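You operate a simulated robot arm through the tools that you are given. There is no shell and no other tool.

You are at the controls of a simulated robot arm. One attempt, no reset.

## Task
Candle turntable cup 3's egg and put it in the short white rack.
Fine: white turntable; the rack's free cup; lamp off, grey knob back at 1, no egg damaged, the others left in their cups. Set down upright: what you pick out.

It is judged by the outcome, as a careful person would: the job done as asked, and still so three seconds after it is handed in. It fails if anything else is knocked over, pushed out of place, dropped, spilled or broken.

## Robot
A 6-joint arm with a two-finger gripper, fixed in place. Base frame: the origin is at the foot of the arm, x ahead of it, y to its left, z up; the work surface is at about z = 0. Units: mm, degrees, N and s.
With the tool pointing down near the work surface it reaches from about 240 to 620 mm from the base axis. Its first joint turns from -66.0 to 66.0 degrees. Payload 1.37 kg.
Tool frame: the origin (TCP) lies between the finger pads and is the grasp point; the fingertips stand 22 mm ahead of it; z points along the fingers, y is the line along which they close. The gripper opens to 92 mm. The gripper's body begins 65 mm behind the TCP.
Orientation is that of the tool frame in the base frame, as a unit quaternion [w, x, y, z]. With the fingers straight down and closing along the base's y, the tool's x points along the base's -x, its y along +y and its z along -z.

## Interface
- The arm moves only by the tool jog_arm. Its argument "commands" is text: rows parted by semicolons, each of 6 numbers parted by spaces: the shift along the tool's x, y, z in mm, then the turn, a rotation vector about the tool's x, y, z in degrees. In form: dx dy dz rx ry rz; .... A call has 1 to 20 rows; each row is the pose to reach, as a shift and turn from the pose commanded when the call began, along the tool's axes at that moment. "gripper" is the opening, from 0 (shut) to 1 (fully open), set as the call begins (left out, the last holds). Each row takes 0.2 s and may step no farther than 50 mm and 8.6 degrees from the row before; otherwise, or with a gripper value out of range, the whole call is refused. A pose out of reach is approached as far as the arm can. The call stops where the force on the tool passes 40 N (or 10 N more than at its start, if that is more) or the arm is blocked; 0.2 s more then pass. Each finger halts on what it meets, pressing with about 23 N; the grip force reading is that of the motor and also rises with nothing between the fingers. The clock runs only during rows and for 0.2 s after the last one: add rows that repeat a pose to give the fingers time. It gives the time, the measured TCP pose, the force on the tool (base axes), the opening and the grip force at its end, in the units of the frame above (readings bear some noise), with the torque about the TCP (base axes, N m) and any sound that the robot's microphone picked up, and new pictures: "show" is both (left out), scene, wrist or none.
- Cameras (640 x 400 px; columns grow to the right, rows downward): "scene" is fixed at [45.5, -450.2, 570.1]; the picture's right is [0.60, -0.80, 0.00], its down [-0.55, -0.41, -0.73] and it looks along [0.59, 0.44, -0.68] (base axes); focal length 260 px, centre (320, 200). "wrist" rides on the gripper at [71, 19, -102] in the tool frame; the picture's right is [-0.26, 0.97, 0.00], its down [-0.75, -0.20, -0.63] and it looks along [-0.60, -0.16, 0.78] (tool axes); focal length 280 px, centre (320, 200). There is no depth. A picture from a camera that has moved, and an enlarged one, comes with that camera's place and axes in the base frame and with its lens.
- zoom(camera, box): a new picture of the part [left, top, right, bottom] of that camera's present view, enlarged. The clock stands still meanwhile.
- finish_job(): hands the job in; it is judged then, once.

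Nothing tells you positions but the pictures and the camera data. Unless the task says otherwise, let go and move clear before handing in.

The tools are called as a command line: name --argument value ..., lists and objects as JSON in quotes. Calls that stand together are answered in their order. jog_arm: Moves the arm, as the interface text tells. Its arguments: {"type":"object","properties":{"commands":{"type":"string"},"gripper":{"type":"number"},"show":{"type":"string","enum":["both","scene","wrist","none"]}},"required":["commands"]} The other tools are called the same way: zoom (camera, box) takes an enlarged picture of a part of a camera's view; finish_job () hands the job in.

At the start:

```text
time: 0.0
tool_pos: [330.2, -68.9, 356.3]
ee_rot: [0.0, 0.0, 1.0, 0.001]
force: [0.5, 0.0, -0.8]
ft_torque: [-0.03, -0.03, -0.01]
opening: 91.8
grip_force: 0.0
```

scene: 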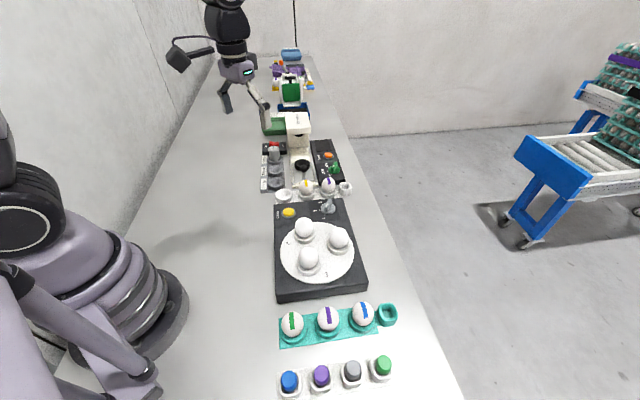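
wrist: 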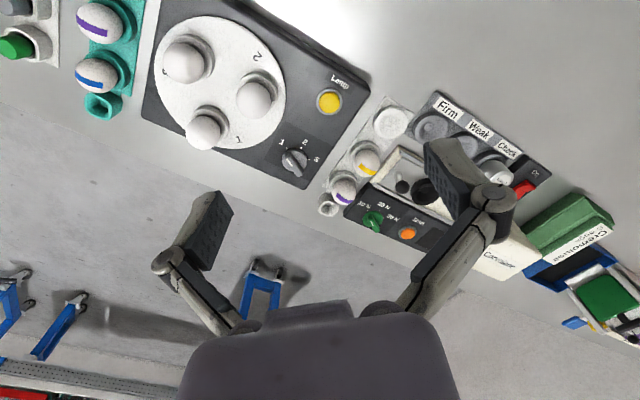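

I see a black candling box with a white turntable holding three eggs, a yellow lamp button and a grey knob, plus several racks. I'll zoom in to read the labels before moving.

zoom --camera "wrist" --box '[130, 0, 390, 200]'

zoom --camera "wrist" --box '[300, 70, 560, 270]'

zoom --camera "scene" --box '[250, 180, 410, 300]'

zoom --camera "scene" --box '[250, 280, 410, 400]'

zoom --camera "scene" --box '[240, 100, 380, 220]'

```text
2.00 times, centred on (260, 100) of wrist
camera zoom: at [259.8, -49.1, 456.6], right [0.26, 0.97, 0.0], down [0.75, -0.2, 0.63], along [0.6, -0.16, -0.78], focal length 561 px, centre (440, 400)
```

zoom: 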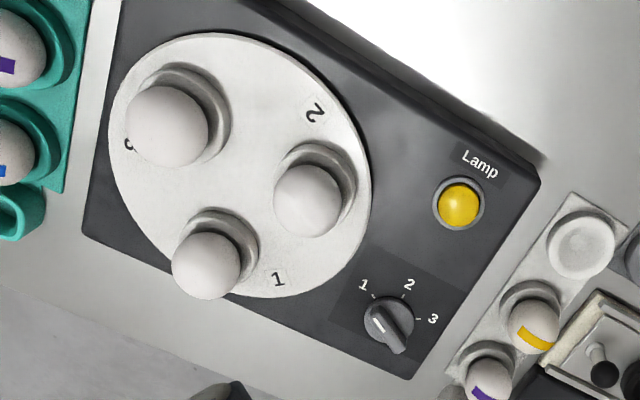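

```text
2.00 times, centred on (430, 170) of wrist
camera zoom: at [259.8, -49.1, 456.6], right [0.26, 0.97, 0.0], down [0.75, -0.2, 0.63], along [0.6, -0.16, -0.78], focal length 561 px, centre (100, 260)
```

zoom: 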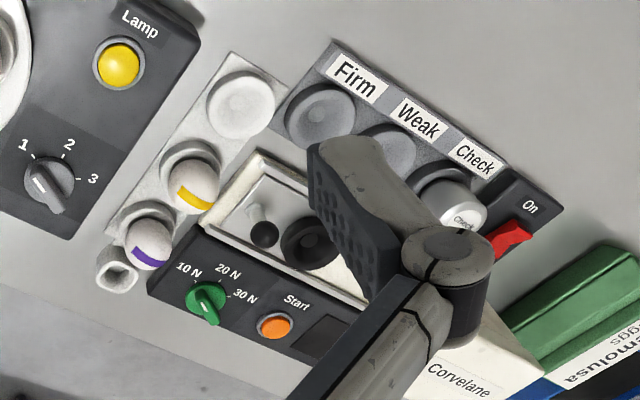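

```text
3.33 times, centred on (330, 240) of scene
camera zoom: at [45.5, -450.2, 570.1], right [0.6, -0.8, 0.0], down [-0.55, -0.41, -0.73], along [0.59, 0.44, -0.68], focal length 866 px, centre (287, 67)
```

zoom: 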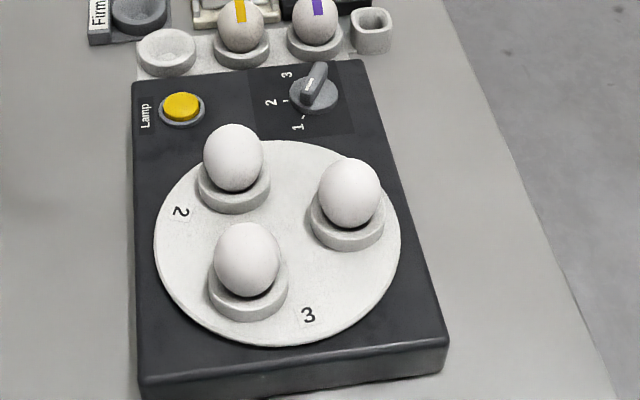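

```text
3.33 times, centred on (330, 340) of scene
camera zoom: at [45.5, -450.2, 570.1], right [0.6, -0.8, 0.0], down [-0.55, -0.41, -0.73], along [0.59, 0.44, -0.68], focal length 866 px, centre (287, -267)
```

zoom: 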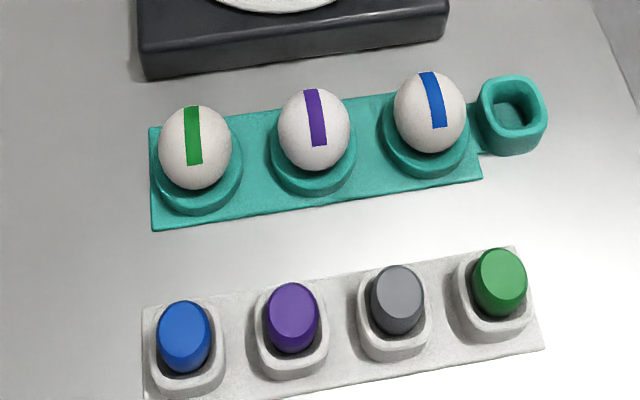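

```text
3.33 times, centred on (310, 160) of scene
camera zoom: at [45.5, -450.2, 570.1], right [0.6, -0.8, 0.0], down [-0.55, -0.41, -0.73], along [0.59, 0.44, -0.68], focal length 866 px, centre (353, 333)
```

zoom: 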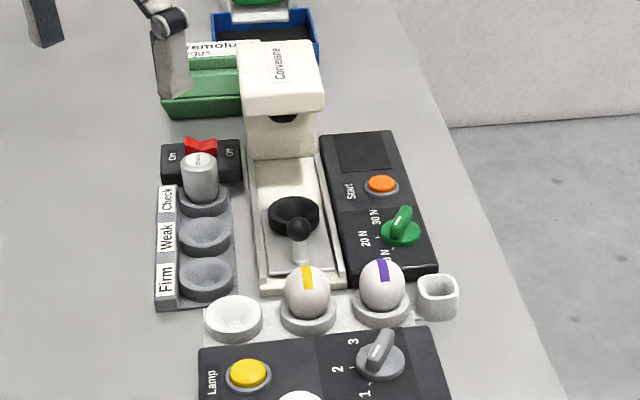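

The turntable has labels 1, 2 and 3 at its rim, and the short white rack has one free round cup next to eggs marked yellow and purple. I'll zoom in closer on the knob, the labels and the rack.

zoom --camera "wrist" --box '[265, 125, 345, 185]'

zoom --camera "wrist" --box '[145, 10, 305, 160]'

zoom --camera "wrist" --box '[310, 85, 430, 225]'

zoom --camera "scene" --box '[300, 190, 360, 230]'

```text
6.67 times, centred on (305, 155) of wrist
camera zoom: at [259.8, -49.1, 456.6], right [0.26, 0.97, 0.0], down [0.75, -0.2, 0.63], along [0.6, -0.16, -0.78], focal length 1869 px, centre (420, 500)
```

zoom: 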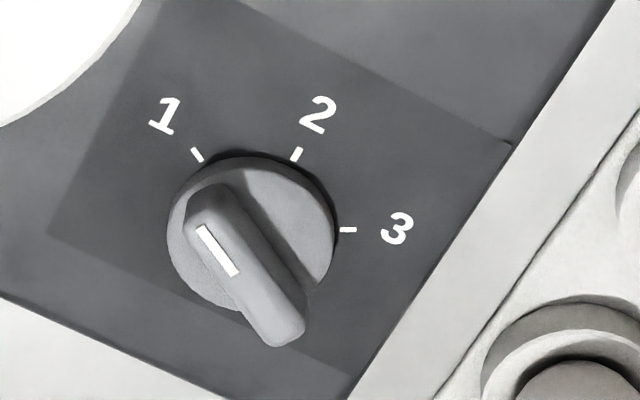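

```text
2.67 times, centred on (225, 85) of wrist
camera zoom: at [259.8, -49.1, 456.6], right [0.26, 0.97, 0.0], down [0.75, -0.2, 0.63], along [0.6, -0.16, -0.78], focal length 748 px, centre (573, 507)
```

zoom: 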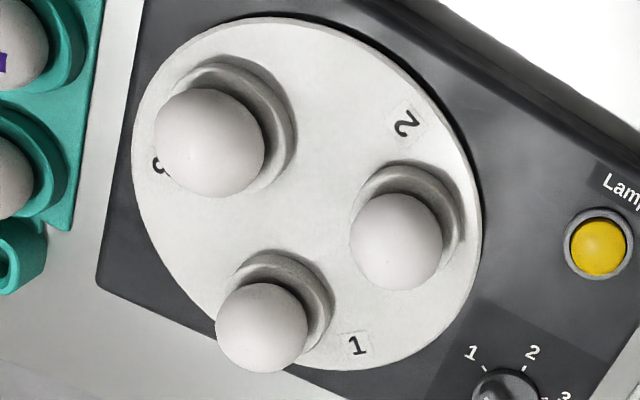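

```text
2.86 times, centred on (370, 155) of wrist
camera zoom: at [259.8, -49.1, 456.6], right [0.26, 0.97, 0.0], down [0.75, -0.2, 0.63], along [0.6, -0.16, -0.78], focal length 801 px, centre (177, 329)
```

zoom: 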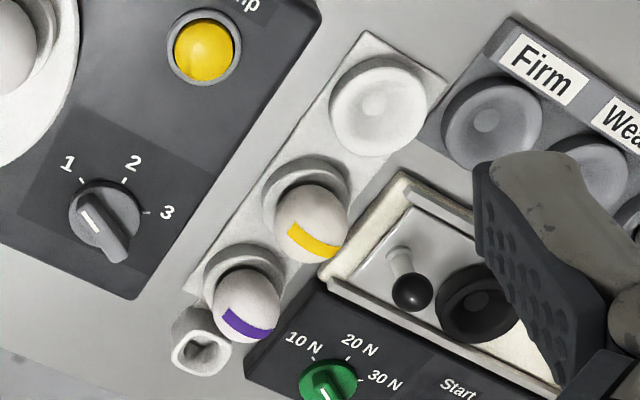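

```text
10.00 times, centred on (330, 210) of scene
camera zoom: at [45.5, -450.2, 570.1], right [0.6, -0.8, 0.0], down [-0.55, -0.41, -0.73], along [0.59, 0.44, -0.68], focal length 2597 px, centre (220, 100)
```

zoom: 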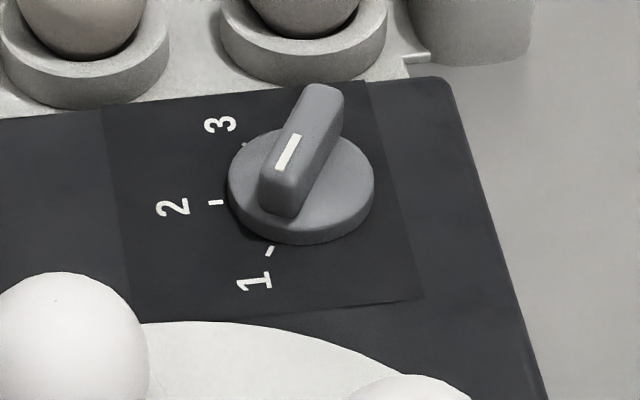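

The knob's white mark points at 1. I place its centre at about (484, -154) with its bar top at z≈67, the lamp button at (404, -73), and cup 3 nearest the robot at (292, -235). The rack's free cup is at about (475, 13). Next I'll go above the knob with the fingers turned to straddle its bar.

jog_arm --commands "-26 -14 26 0 0 0; -52 -28 52 0 0 -5; -78 -43 78 0 0 -10; -104 -57 104 0 0 -15; -130 -71 130 0 0 -15; -154.3 -85.1 156 0 0 -15; -154.3 -85.1 186 0 0 -15; -154.3 -85.1 186 0 0 -15" --gripper 0.6

```text
time: 1.8
tool_pos: [484.5, -153.7, 168.7]
ee_rot: [0.001, -0.13, 0.991, 0.0]
force: [-0.2, -1.5, -0.4]
ft_torque: [0.0, 0.0, 0.03]
opening: 55.3
grip_force: 0.0
camera wrist: at [411.6, -153.3, 270.0], right [0.0, 1.0, 0.0], down [0.78, 0.0, 0.63], along [0.63, 0.0, -0.78], focal length 280 px, centre (320, 200)
```

scene: 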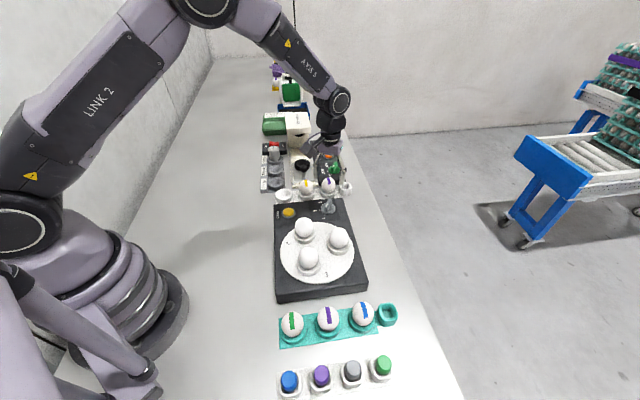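
wrist: 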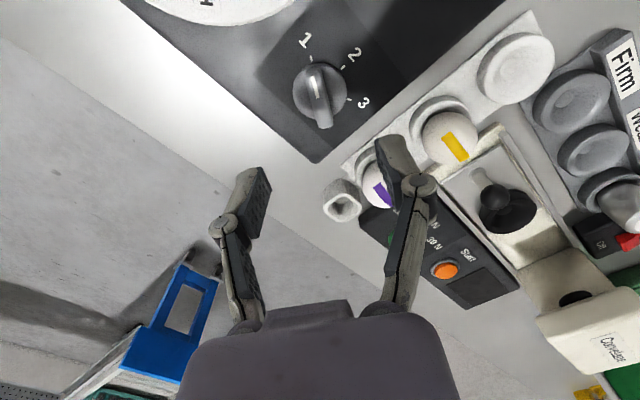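

The gripper is now above the knob, at z≈169. I'll zoom in on the knob to refine its centre before going down.

zoom --camera "wrist" --box '[270, 25, 390, 145]'

zoom --camera "wrist" --box '[320, 0, 600, 220]'

```text
3.33 times, centred on (330, 85) of wrist
camera zoom: at [411.6, -153.3, 270.0], right [0.0, 1.0, 0.0], down [0.78, 0.0, 0.63], along [0.63, 0.0, -0.78], focal length 935 px, centre (287, 583)
```

zoom: 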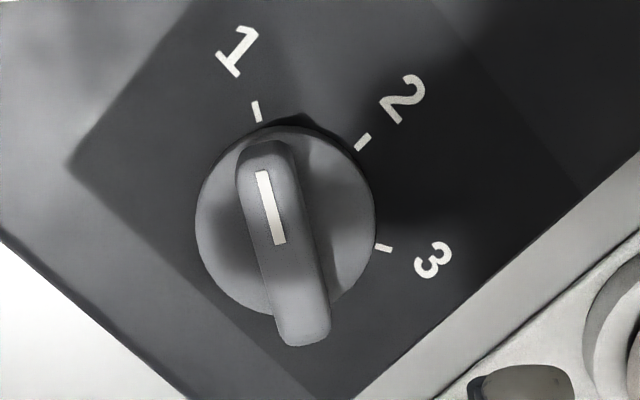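

```text
1.82 times, centred on (460, 110) of wrist
camera zoom: at [411.6, -153.3, 270.0], right [0.0, 1.0, 0.0], down [0.78, 0.0, 0.63], along [0.63, 0.0, -0.78], focal length 510 px, centre (66, 364)
```

zoom: 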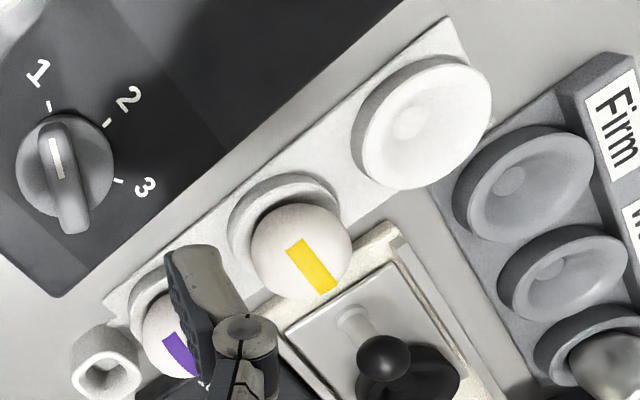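

The knob's ticks give its centre as (483.5, -153.7), with the bar pointing along 195°, matching the first estimate. I'll lower so the fingertips straddle the bar, then close on it.

jog_arm --commands "1 0 40 0 0 0; 1 0 70 0 0 0; 1 0 85 0 0 0; 1 0 91 0 0 0; 1 0 91 0 0 0" --show "both"

```text
time: 3.0
tool_pos: [484.3, -155.1, 78.1]
ee_rot: [0.0, -0.131, 0.991, 0.0]
force: [-0.1, 0.1, 0.3]
ft_torque: [0.02, -0.03, -0.02]
opening: 55.1
grip_force: 0.1
camera wrist: at [411.1, -153.4, 179.4], right [0.0, 1.0, 0.0], down [0.78, 0.0, 0.63], along [0.63, 0.0, -0.78], focal length 280 px, centre (320, 200)
```

scene: 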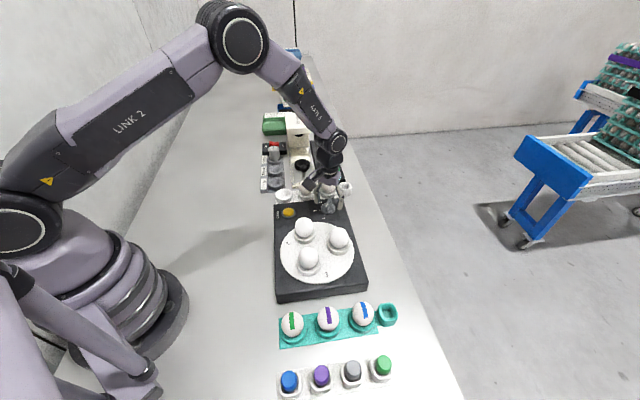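
wrist: 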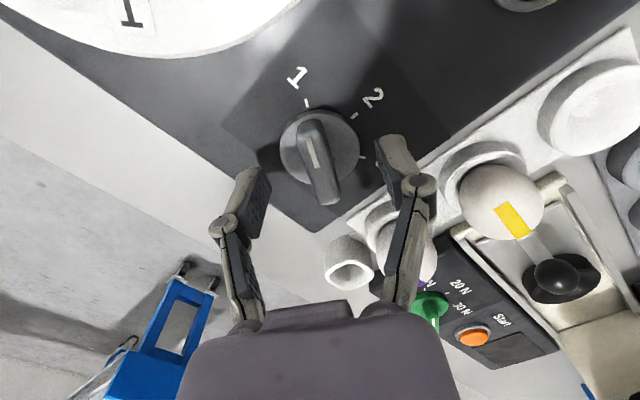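

The fingers straddle the knob bar and are centred on it. I'll close on it now.

jog_arm --commands "0 0 0 0 0 0; 0 0 0 0 0 0; 0 0 0 0 0 0; 0 0 0 0 0 0" --gripper 0.0 --show "wrist"

```text
time: 4.0
tool_pos: [485.2, -154.7, 78.1]
ee_rot: [0.0, -0.13, 0.991, 0.0]
force: [-0.6, 4.3, 0.8]
ft_torque: [-0.01, 0.2, 0.01]
opening: 12.5
grip_force: 28.5
camera wrist: at [411.1, -153.2, 179.6], right [0.0, 1.0, 0.0], down [0.78, 0.0, 0.63], along [0.63, 0.0, -0.78], focal length 280 px, centre (320, 200)
```

wrist: 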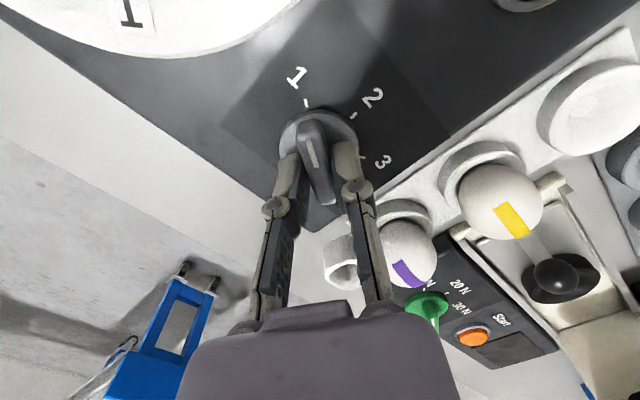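

I have the knob bar gripped, 12.5 mm wide. I'll turn it clockwise as seen from above, first 60° towards position 2, and check the picture.

jog_arm --commands "0 0 0 0 0 7.5; 0 0 0 0 0 15; 0 0 0 0 0 22.5; 0 0 0 0 0 30; 0 0 0 0 0 37.5; 0 0 0 0 0 45; 0 0 0 0 0 52.5; 0 0 0 0 0 60; 0 0 0 0 0 60"

```text
time: 6.0
tool_pos: [483.9, -155.2, 79.1]
ee_rot: [0.001, 0.383, 0.924, -0.001]
force: [0.3, -18.8, -9.2]
ft_torque: [-0.66, -0.28, -0.02]
opening: 12.2
grip_force: 28.1
camera wrist: at [447.7, -90.8, 179.6], right [0.87, 0.49, 0.0], down [0.39, -0.68, 0.63], along [0.31, -0.54, -0.78], focal length 280 px, centre (320, 200)
```

scene: 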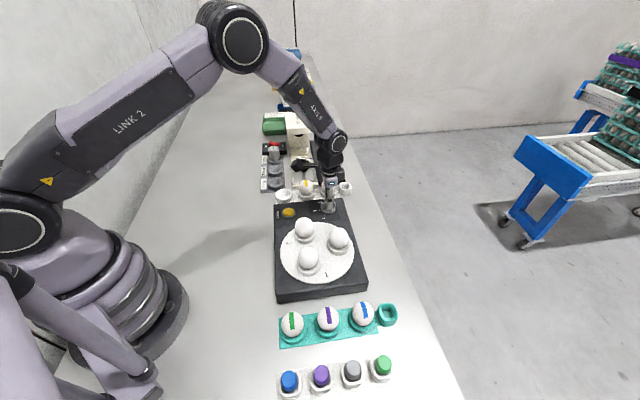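
wrist: 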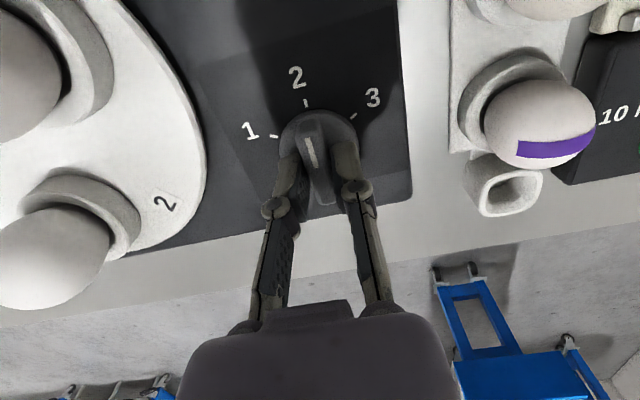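

The turntable follows the knob: cup 2 is moving to where cup 1 was. There is about 19 N of side load from a small centring error, so I'll shift slightly to relieve it before going on to 3.

jog_arm --commands "-0.7 -0.7 0 0 0 0; -0.7 -0.7 0 0 0 0" --show "none"

```text
time: 6.6
tool_pos: [483.7, -155.4, 78.3]
ee_rot: [-0.001, 0.383, 0.924, 0.0]
force: [-1.9, -16.0, -9.0]
ft_torque: [-0.63, -0.29, 0.01]
opening: 12.1
grip_force: 28.2
```

The load only dropped a little, so I'll open the fingers slightly, check centring over the bar and re-grip.

jog_arm --commands "0 0 0 0 0 0; 0 0 0 0 0 0; 0 0 0 0 0 0" --gripper 0.4

zoom --camera "wrist" --box '[240, 50, 400, 220]'

zoom --camera "scene" --box '[250, 180, 390, 300]'

```text
time: 7.4
tool_pos: [483.8, -155.6, 78.3]
ee_rot: [0.0, 0.382, 0.924, 0.0]
force: [0.3, -0.7, -0.4]
ft_torque: [-0.01, -0.04, 0.02]
opening: 36.9
grip_force: 0.1
camera wrist: at [447.8, -90.8, 180.0], right [0.87, 0.5, 0.0], down [0.39, -0.68, 0.63], along [0.31, -0.54, -0.78], focal length 280 px, centre (320, 200)
```

scene: 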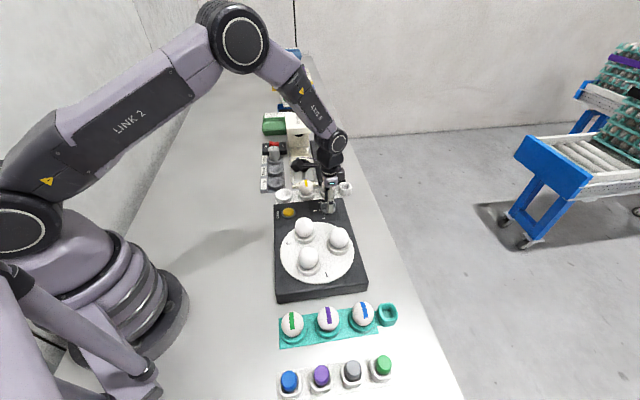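
wrist: 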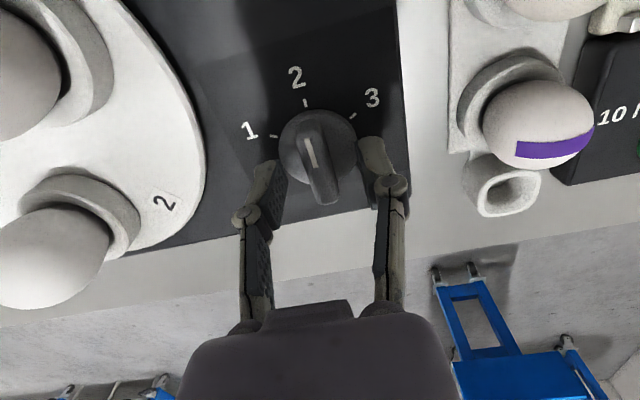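

```text
2.35 times, centred on (320, 135) of wrist
camera zoom: at [447.8, -90.8, 180.0], right [0.87, 0.5, 0.0], down [0.39, -0.68, 0.63], along [0.31, -0.54, -0.78], focal length 660 px, centre (320, 353)
```

zoom: 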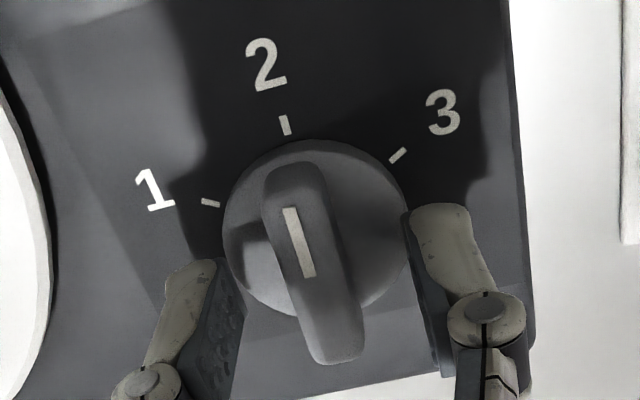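

```text
3.33 times, centred on (320, 240) of scene
camera zoom: at [45.5, -450.2, 570.1], right [0.6, -0.8, 0.0], down [-0.55, -0.41, -0.73], along [0.59, 0.44, -0.68], focal length 866 px, centre (320, 67)
```

zoom: 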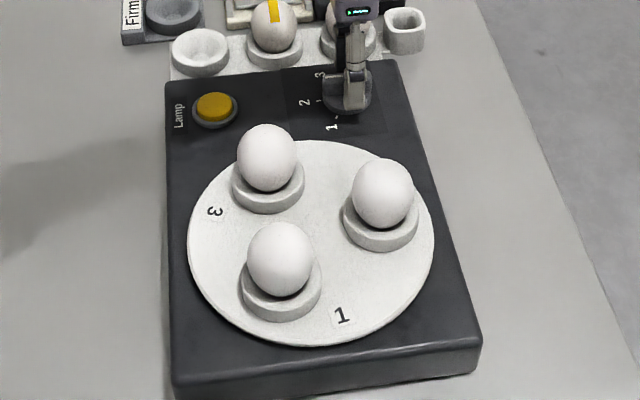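

The turntable turned 120° clockwise for one 60° step, so at 3 cup 3 will sit at the outer candling position where cup 1 was. I'll re-grip here with no load and turn on to 3 in two halves.

jog_arm --commands "0 0 0 0 0 0; 0 0 0 0 0 0; 0 0 0 0 0 0" --gripper 0.0 --show "none"

jog_arm --commands "0 0 0 0 0 7.5; 0 0 0 0 0 15; 0 0 0 0 0 22.5; 0 0 0 0 0 30; 0 0 0 0 0 30" --show "none"

```text
time: 8.2
tool_pos: [483.8, -155.2, 78.3]
ee_rot: [0.0, 0.383, 0.924, -0.001]
force: [-3.3, -1.7, 1.2]
ft_torque: [0.03, 0.13, -0.01]
opening: 12.4
grip_force: 28.0
```

```text
time: 9.4
tool_pos: [484.5, -156.5, 78.4]
ee_rot: [-0.001, 0.609, 0.793, -0.001]
force: [-13.7, -11.3, 4.2]
ft_torque: [-0.82, 0.09, 0.01]
opening: 12.2
grip_force: 28.2
```

The side load fits a centring error of about 1 mm. I'll open slightly, shift by (-0.8, +0.5) mm, re-grip and turn the last 30° to 3.

jog_arm --commands "0 0 0 0 0 0; 0 0 0 0 0 0; 0.72 -0.67 0 0 0 0; 0.72 -0.67 0 0 0 0" --gripper 0.25 --show "none"

jog_arm --commands "0 0 0 0 0 0; 0 0 0 0 0 0; 0 0 0 0 0 0" --gripper 0.0 --show "none"

jog_arm --commands "0 0 0 0 0 7.5; 0 0 0 0 0 15; 0 0 0 0 0 22.5; 0 0 0 0 0 30; 0 0 0 0 0 30" --show "both"

```text
time: 10.4
tool_pos: [484.5, -155.9, 79.2]
ee_rot: [0.0, 0.609, 0.793, 0.0]
force: [0.3, -0.3, 0.2]
ft_torque: [-0.01, -0.05, 0.0]
opening: 23.1
grip_force: 0.0
```

```text
time: 11.2
tool_pos: [483.1, -155.6, 78.8]
ee_rot: [0.0, 0.609, 0.793, 0.0]
force: [-3.1, 0.1, 3.3]
ft_torque: [-0.01, 0.04, -0.01]
opening: 12.3
grip_force: 27.9
```

```text
time: 12.4
tool_pos: [483.1, -155.6, 77.8]
ee_rot: [0.001, 0.794, 0.607, 0.0]
force: [-13.8, -1.9, 16.2]
ft_torque: [-0.02, 0.29, 0.01]
opening: 12.3
grip_force: 28.6
camera wrist: at [520.1, -91.1, 180.0], right [0.86, -0.5, 0.0], down [-0.39, -0.67, 0.63], along [-0.32, -0.54, -0.78], focal length 280 px, centre (320, 200)
```

scene: 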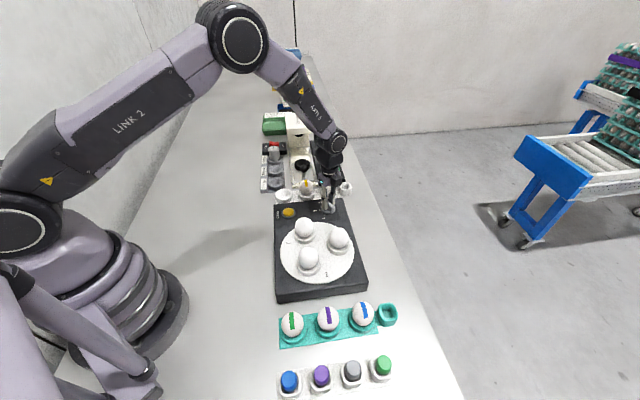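
wrist: 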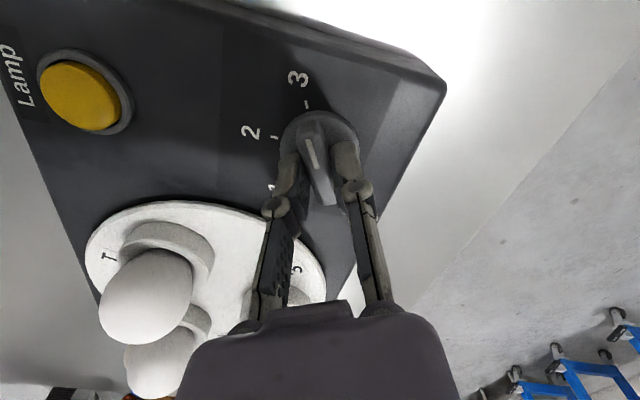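

The knob now appears to point at 3. I'll release it, lift and check the pointer and the turntable.

jog_arm --commands "0 0 0 0 0 0; 0 0 0 0 0 0; 0 0 0 0 0 0; 0 0 -30 0 0 0; 0 0 -70 0 0 0; 0 0 -70 0 0 0" --gripper 0.5 --show "both"

zoom --camera "wrist" --box '[220, 0, 420, 180]'

zoom --camera "scene" --box '[250, 180, 390, 300]'

```text
time: 13.8
tool_pos: [483.9, -155.1, 147.3]
ee_rot: [0.0, 0.793, 0.609, 0.0]
force: [0.5, 0.3, -0.3]
ft_torque: [0.03, -0.03, 0.03]
opening: 45.8
grip_force: 0.2
camera wrist: at [520.7, -90.9, 249.4], right [0.86, -0.5, 0.0], down [-0.39, -0.67, 0.62], along [-0.31, -0.54, -0.78], focal length 280 px, centre (320, 200)
```

scene: 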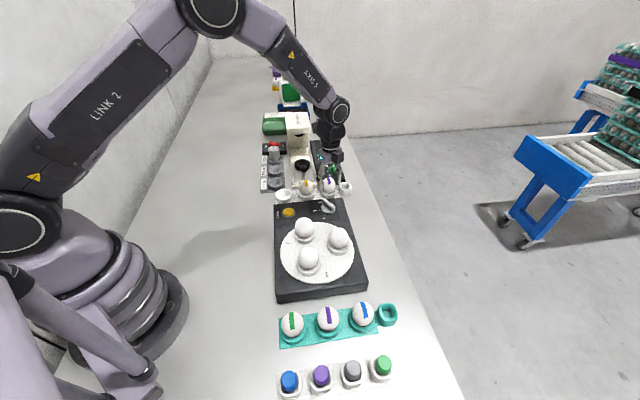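
wrist: 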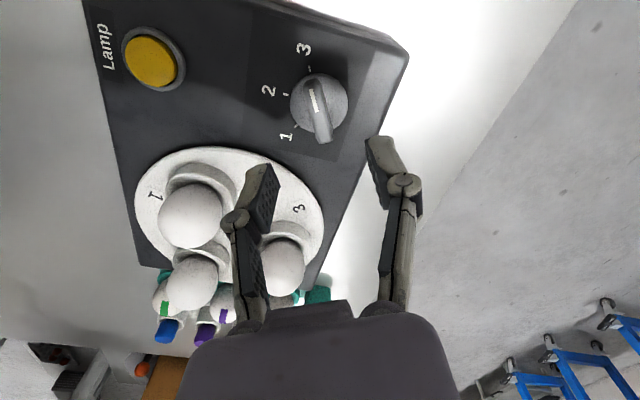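

```text
2.22 times, centred on (320, 90) of wrist
camera zoom: at [520.7, -90.9, 249.4], right [0.86, -0.5, 0.0], down [-0.39, -0.67, 0.62], along [-0.31, -0.54, -0.78], focal length 623 px, centre (320, 444)
```

zoom: 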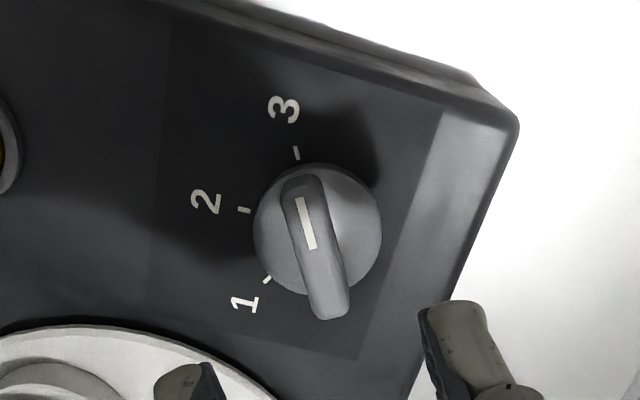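

```text
3.33 times, centred on (320, 240) of scene
camera zoom: at [45.5, -450.2, 570.1], right [0.6, -0.8, 0.0], down [-0.55, -0.41, -0.73], along [0.59, 0.44, -0.68], focal length 866 px, centre (320, 67)
```

zoom: 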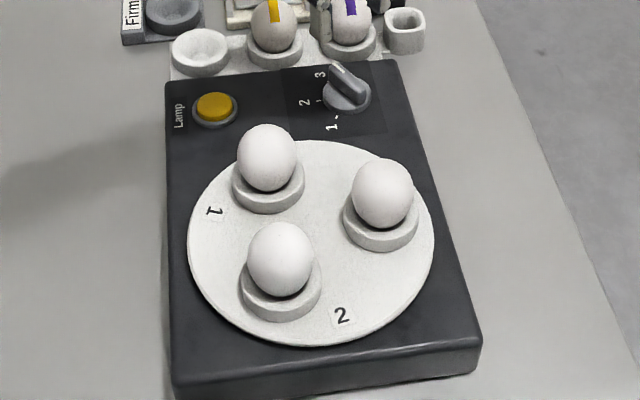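

The knob is at 3 and cup 3's egg is now at the outer station at about (380, -255). Next I'll close the fingers and move above the yellow lamp button at about (404, -73.5).

jog_arm --commands "19.4 -32.6 0 0 0 0; 38.8 -65.3 0 0 0 0; 58.2 -97.9 0 0 0 0; 58.2 -97.9 35 0 0 0; 58.2 -97.9 60 0 0 0; 58.2 -97.9 60 0 0 0" --gripper 0.0

zoom --camera "wrist" --box '[240, 80, 400, 220]'

zoom --camera "scene" --box '[250, 160, 370, 260]'

```text
time: 15.2
tool_pos: [404.0, -74.0, 88.9]
ee_rot: [0.0, 0.793, 0.609, 0.001]
force: [0.2, 0.6, 0.0]
ft_torque: [-0.01, 0.03, 0.02]
opening: 0.0
grip_force: 22.5
camera wrist: at [441.6, -9.2, 189.4], right [0.86, -0.5, 0.0], down [-0.39, -0.67, 0.62], along [-0.31, -0.54, -0.78], focal length 280 px, centre (320, 200)
```

scene: 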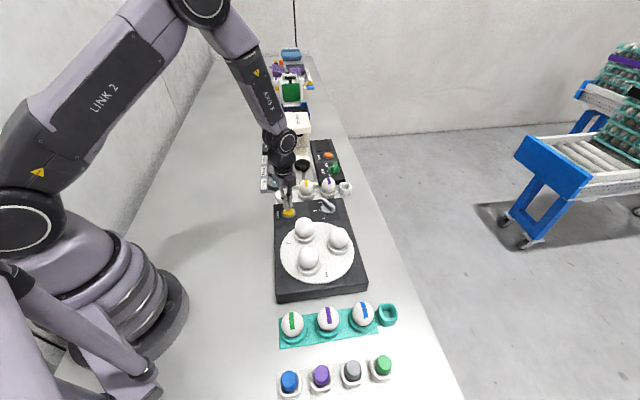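
wrist: 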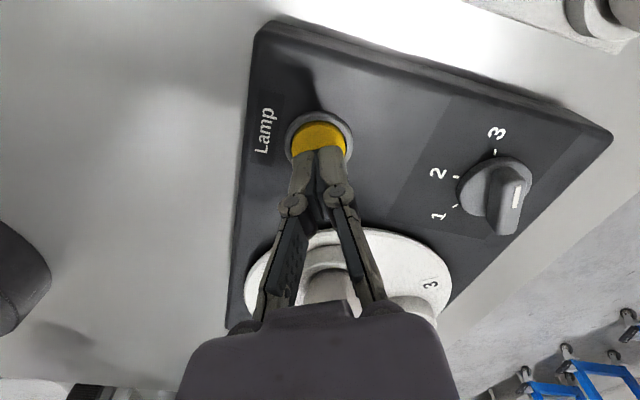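

```text
2.86 times, centred on (320, 150) of wrist
camera zoom: at [441.6, -9.2, 189.4], right [0.86, -0.5, 0.0], down [-0.39, -0.67, 0.62], along [-0.31, -0.54, -0.78], focal length 801 px, centre (320, 343)
```

zoom: 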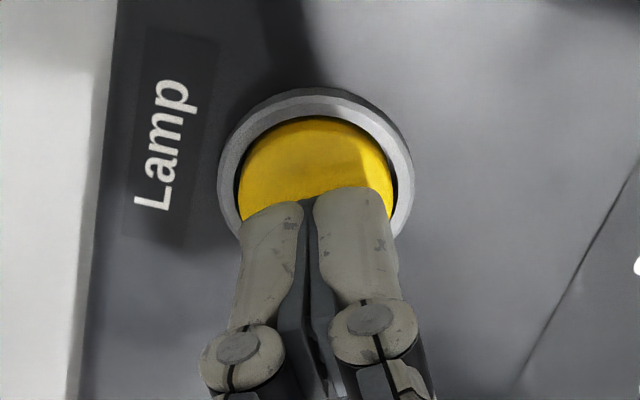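

```text
4.00 times, centred on (310, 210) of scene
camera zoom: at [45.5, -450.2, 570.1], right [0.6, -0.8, 0.0], down [-0.55, -0.41, -0.73], along [0.59, 0.44, -0.68], focal length 1039 px, centre (360, 160)
```

zoom: 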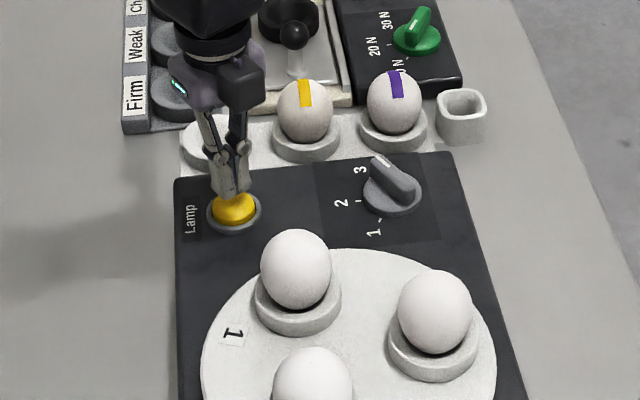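

The closed fingertips are centred over the yellow button, about 15 mm above it. I'll descend gently until I feel contact.

jog_arm --commands "0 0 6 0 0 0; 0 0 10 0 0 0; 0 0 12 0 0 0; 0 0 12 0 0 0" --show "none"

jog_arm --commands "0 0 1 0 0 0; 0 0 2 0 0 0; 0 0 2 0 0 0" --show "scene"

```text
time: 16.2
tool_pos: [403.7, -74.7, 76.3]
ee_rot: [0.001, 0.793, 0.609, 0.001]
force: [0.5, 0.1, 0.6]
ft_torque: [-0.01, -0.03, 0.0]
opening: 6.1
grip_force: 28.2
```

```text
time: 17.0
tool_pos: [403.4, -73.9, 74.5]
ee_rot: [0.0, 0.793, 0.609, 0.001]
force: [1.1, -0.8, 2.6]
ft_torque: [-0.03, 0.0, -0.01]
opening: 5.9
grip_force: 27.7
```

scene: 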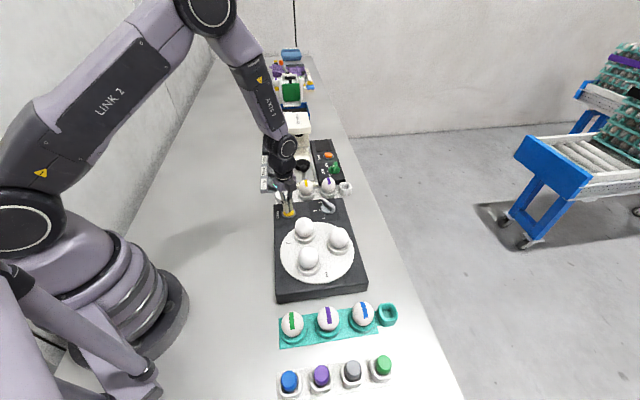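

The fingers have spread to 6 mm, so something is being wedged between the tips. I'll look closely before pressing further.

zoom --camera "wrist" --box '[240, 80, 400, 220]'

zoom --camera "scene" --box '[265, 175, 325, 225]'

zoom --camera "scene" --box '[250, 180, 390, 300]'

```text
2.86 times, centred on (320, 150) of wrist
camera zoom: at [441.1, -9.1, 175.7], right [0.86, -0.5, 0.0], down [-0.39, -0.67, 0.62], along [-0.31, -0.54, -0.78], focal length 801 px, centre (320, 343)
```

zoom: 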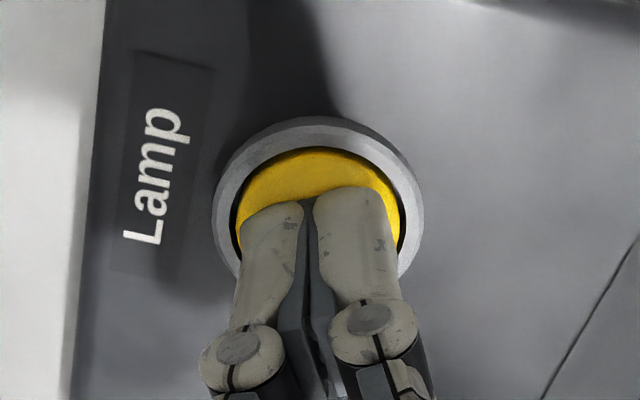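

```text
8.00 times, centred on (295, 200) of scene
camera zoom: at [45.5, -450.2, 570.1], right [0.6, -0.8, 0.0], down [-0.55, -0.41, -0.73], along [0.59, 0.44, -0.68], focal length 2077 px, centre (520, 200)
```

zoom: 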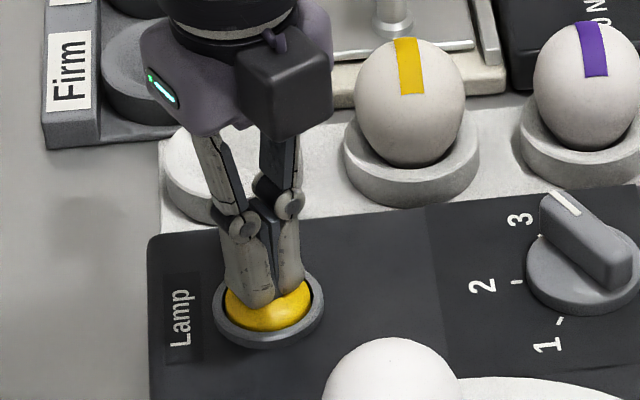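

```text
3.33 times, centred on (320, 240) of scene
camera zoom: at [45.5, -450.2, 570.1], right [0.6, -0.8, 0.0], down [-0.55, -0.41, -0.73], along [0.59, 0.44, -0.68], focal length 866 px, centre (320, 67)
```

zoom: 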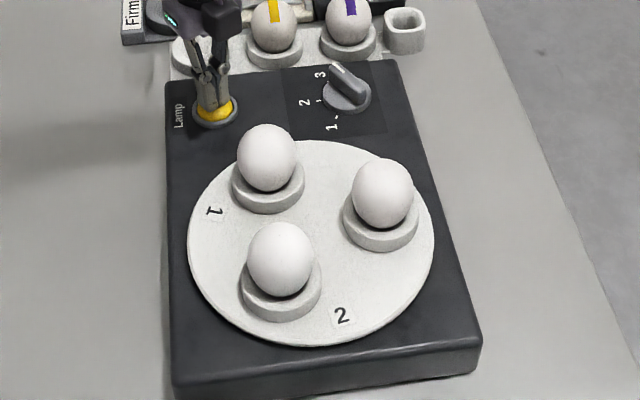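

The fingers look unchanged and the force is only about 2.6 N, which suggests light contact with the button. I'll press down in small steps and watch the force and the lamp.

jog_arm --commands "0 0 1 0 0 0; 0 0 2 0 0 0; 0 0 2 0 0 0" --show "scene"

```text
time: 17.8
tool_pos: [404.3, -73.0, 71.7]
ee_rot: [0.0, 0.793, 0.609, 0.0]
force: [0.1, 0.2, 3.2]
ft_torque: [0.0, -0.03, 0.0]
opening: 6.0
grip_force: 28.4
heard: click
```

scene: 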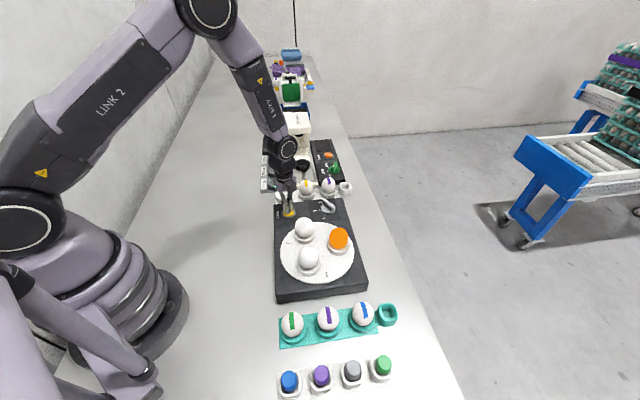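

A click was heard and cup 3's egg now glows orange. I'll take a close look, then raise off the button.

zoom --camera "scene" --box '[290, 210, 370, 270]'

jog_arm --commands "0 0 -5 0 0 0; 0 0 -20 0 0 0; 0 0 -50 0 0 0; 0 0 -50 0 0 0" --show "both"

zoom --camera "scene" --box '[250, 180, 390, 300]'

```text
6.67 times, centred on (330, 240) of scene
camera zoom: at [45.5, -450.2, 570.1], right [0.6, -0.8, 0.0], down [-0.55, -0.41, -0.73], along [0.59, 0.44, -0.68], focal length 1731 px, centre (253, -67)
```

zoom: 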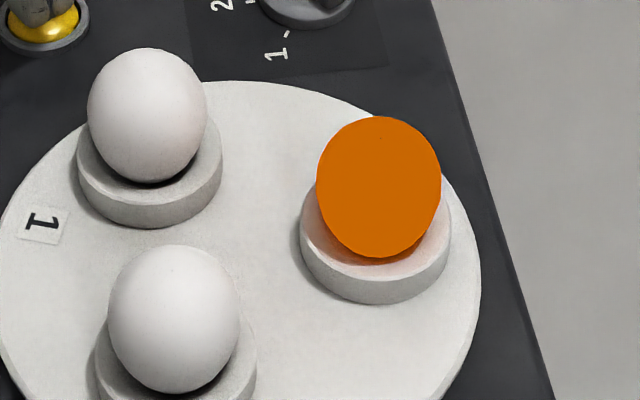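

```text
time: 18.8
tool_pos: [404.8, -73.7, 122.3]
ee_rot: [0.0, 0.794, 0.608, 0.0]
force: [0.8, -0.5, -0.2]
ft_torque: [0.04, 0.01, -0.02]
opening: 0.0
grip_force: 27.9
camera wrist: at [440.8, -9.5, 224.1], right [0.86, -0.5, 0.0], down [-0.39, -0.67, 0.62], along [-0.31, -0.54, -0.78], focal length 280 px, centre (320, 200)
```

scene: 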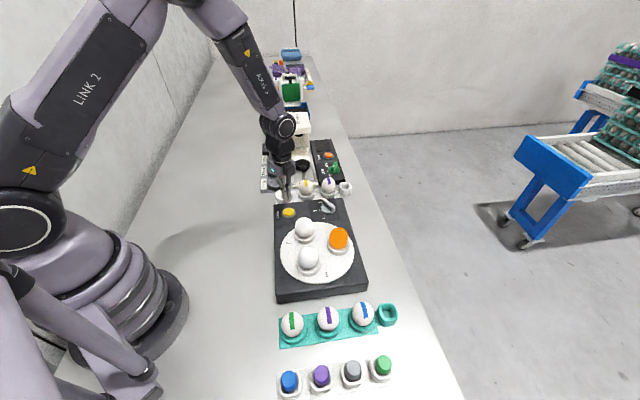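
wrist: 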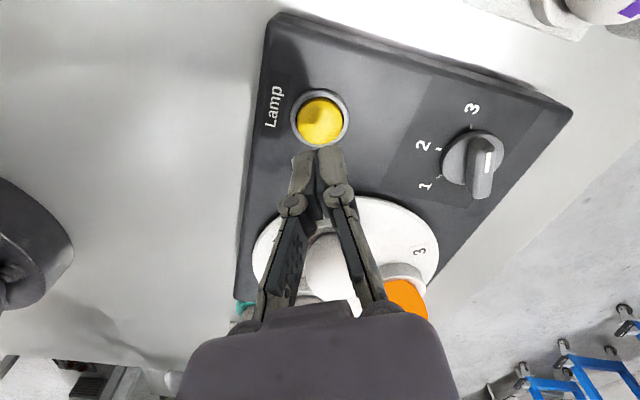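

```text
3.33 times, centred on (320, 240) of scene
camera zoom: at [45.5, -450.2, 570.1], right [0.6, -0.8, 0.0], down [-0.55, -0.41, -0.73], along [0.59, 0.44, -0.68], focal length 866 px, centre (320, 67)
```

zoom: 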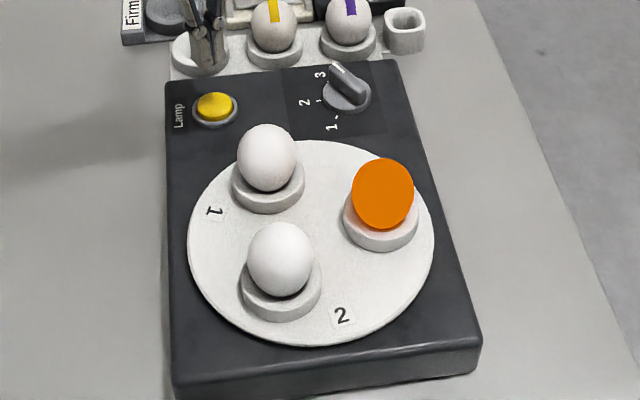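

The lamp stays on and the egg in cup 3 (label 3 next to it) glows an even orange. I'll leave it lit for a couple of seconds and inspect it.

jog_arm --commands "0 0 -50 0 0 0; 0 0 -50 0 0 0; 0 0 -50 0 0 0; 0 0 -50 0 0 0; 0 0 -50 0 0 0; 0 0 -50 0 0 0; 0 0 -50 0 0 0; 0 0 -50 0 0 0; 0 0 -50 0 0 0; 0 0 -50 0 0 0; 0 0 -50 0 0 0; 0 0 -50 0 0 0" --show "both"

zoom --camera "scene" --box '[320, 215, 360, 255]'

zoom --camera "wrist" --box '[340, 180, 500, 320]'

```text
time: 21.4
tool_pos: [403.2, -74.1, 173.1]
ee_rot: [0.0, 0.794, 0.608, 0.0]
force: [-0.2, 0.0, 0.2]
ft_torque: [-0.02, -0.04, -0.04]
opening: 0.0
grip_force: 28.3
camera wrist: at [440.8, -9.4, 273.7], right [0.86, -0.5, 0.0], down [-0.39, -0.67, 0.62], along [-0.31, -0.54, -0.78], focal length 280 px, centre (320, 200)
```

scene: 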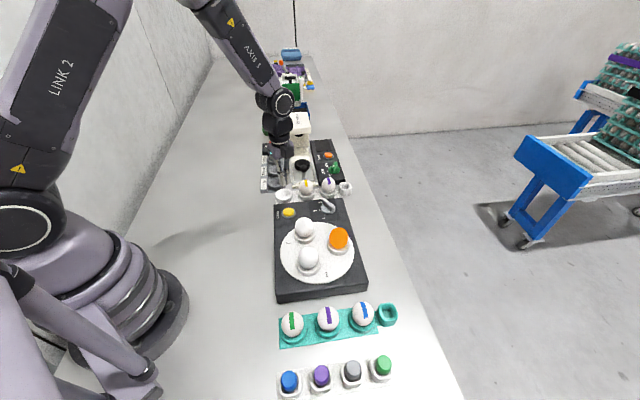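
wrist: 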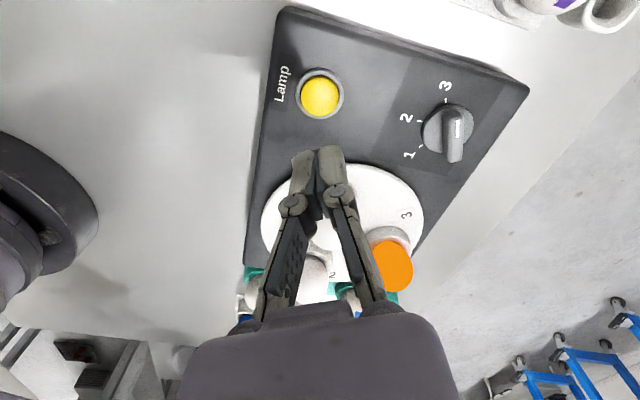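

```text
10.00 times, centred on (340, 235) of scene
camera zoom: at [45.5, -450.2, 570.1], right [0.6, -0.8, 0.0], down [-0.55, -0.41, -0.73], along [0.59, 0.44, -0.68], focal length 2597 px, centre (120, -150)
```

zoom: 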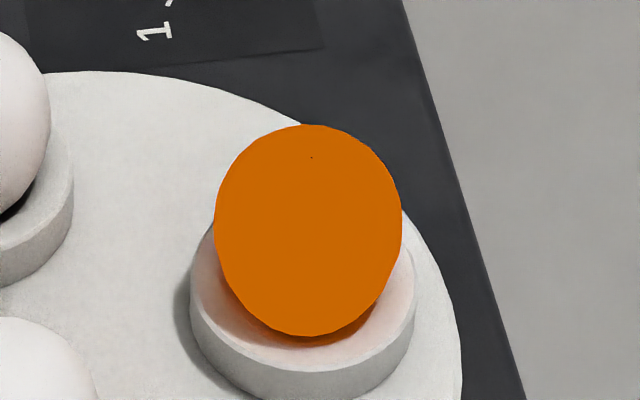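

```text
2.86 times, centred on (420, 250) of wrist
camera zoom: at [440.8, -9.4, 273.7], right [0.86, -0.5, 0.0], down [-0.39, -0.67, 0.62], along [-0.31, -0.54, -0.78], focal length 801 px, centre (34, 57)
```

zoom: 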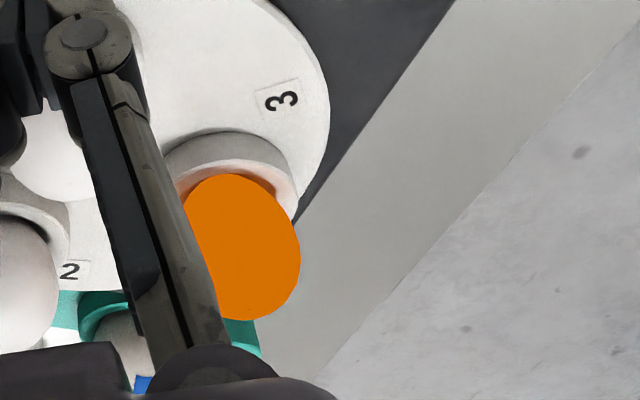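

Cup 3's egg has been candled and glows evenly. I'll press the lamp button again to switch it off.

jog_arm --commands "0 0 45 0 0 0; 0 0 80 0 0 0; 0 0 93 0 0 0; 0 0 97 0 0 0; 0 0 99 0 0 0; 0 0 100 0 0 0; 0 0 100 0 0 0" --show "scene"

```text
time: 23.0
tool_pos: [403.1, -73.8, 71.8]
ee_rot: [0.0, 0.794, 0.608, 0.0]
force: [-1.4, 1.9, 3.6]
ft_torque: [0.01, 0.06, 0.02]
opening: 6.1
grip_force: 28.3
heard: click
```

scene: 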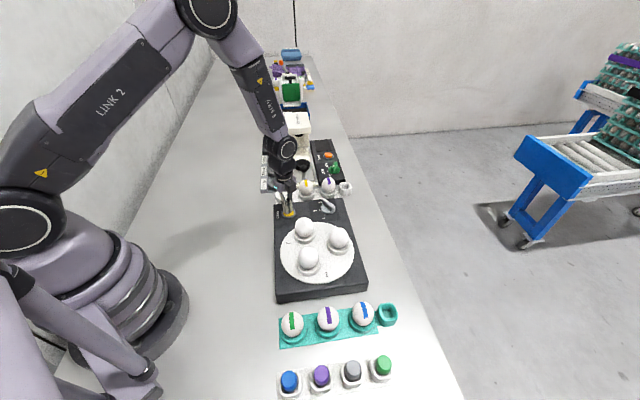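

The lamp is off (click heard, glow gone). Now I'll rise, return above the knob and open the fingers around its bar.

jog_arm --commands "0 0 -25 0 0 0; 0 0 -60 0 0 0; 0 0 -76 0 0 0; -19 32 -76 0 0 0; -38 65 -76 0 0 0; -57.6 97.4 -76 0 0 0; -57.6 97.4 -76 0 0 0" --gripper 0.0 --show "scene"

jog_arm --commands "0 0 0 0 0 0; 0 0 0 0 0 0; 0 0 0 0 0 0" --gripper 0.5 --show "both"

zoom --camera "wrist" --box '[220, 0, 420, 180]'

```text
time: 24.6
tool_pos: [482.3, -155.0, 148.6]
ee_rot: [0.001, 0.794, 0.608, 0.001]
force: [0.6, -0.1, 0.1]
ft_torque: [0.01, -0.04, -0.01]
opening: 0.0
grip_force: 27.8
```

scene: 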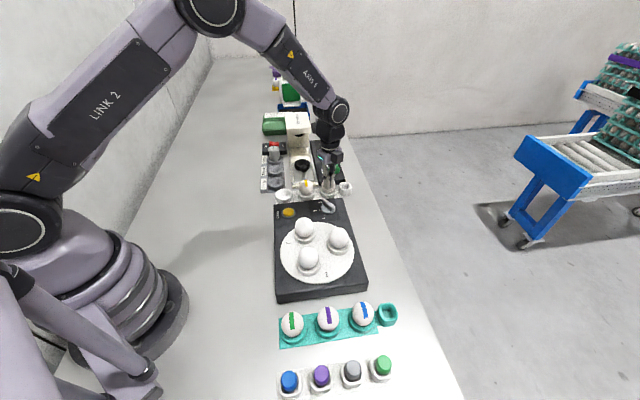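

```text
time: 25.4
tool_pos: [482.0, -154.5, 147.6]
ee_rot: [0.0, 0.793, 0.609, 0.0]
force: [-0.5, -0.7, 0.1]
ft_torque: [-0.01, 0.01, 0.02]
opening: 45.7
grip_force: 0.0
camera wrist: at [518.9, -90.2, 250.0], right [0.86, -0.5, 0.0], down [-0.39, -0.67, 0.62], along [-0.31, -0.54, -0.78], focal length 280 px, centre (320, 200)
```

scene: 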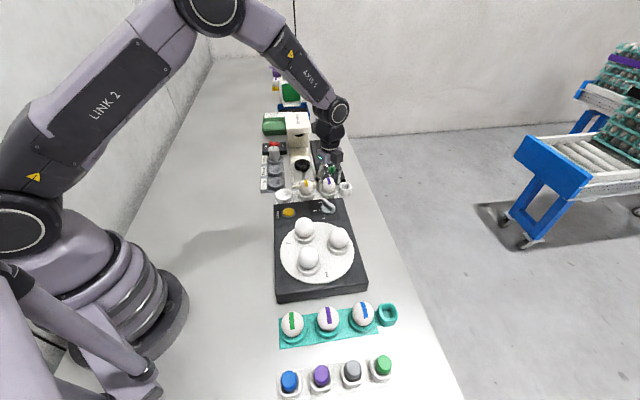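
wrist: 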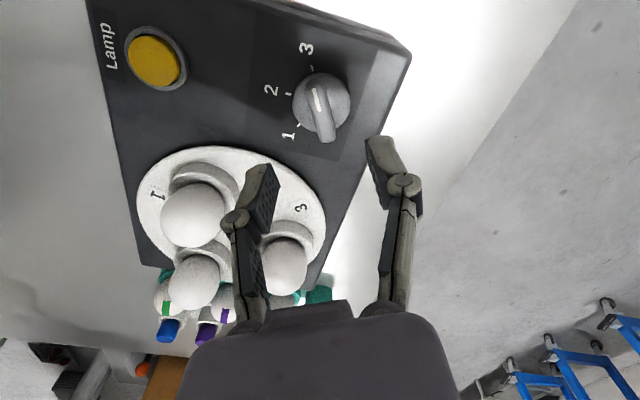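

```text
2.22 times, centred on (320, 90) of wrist
camera zoom: at [518.9, -90.2, 250.0], right [0.86, -0.5, 0.0], down [-0.39, -0.67, 0.62], along [-0.31, -0.54, -0.78], focal length 623 px, centre (320, 444)
```

zoom: 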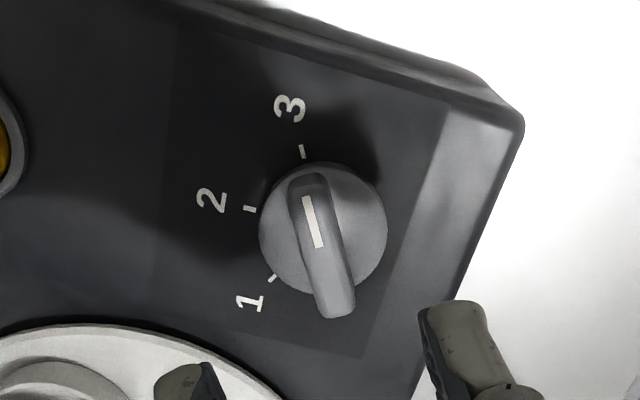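

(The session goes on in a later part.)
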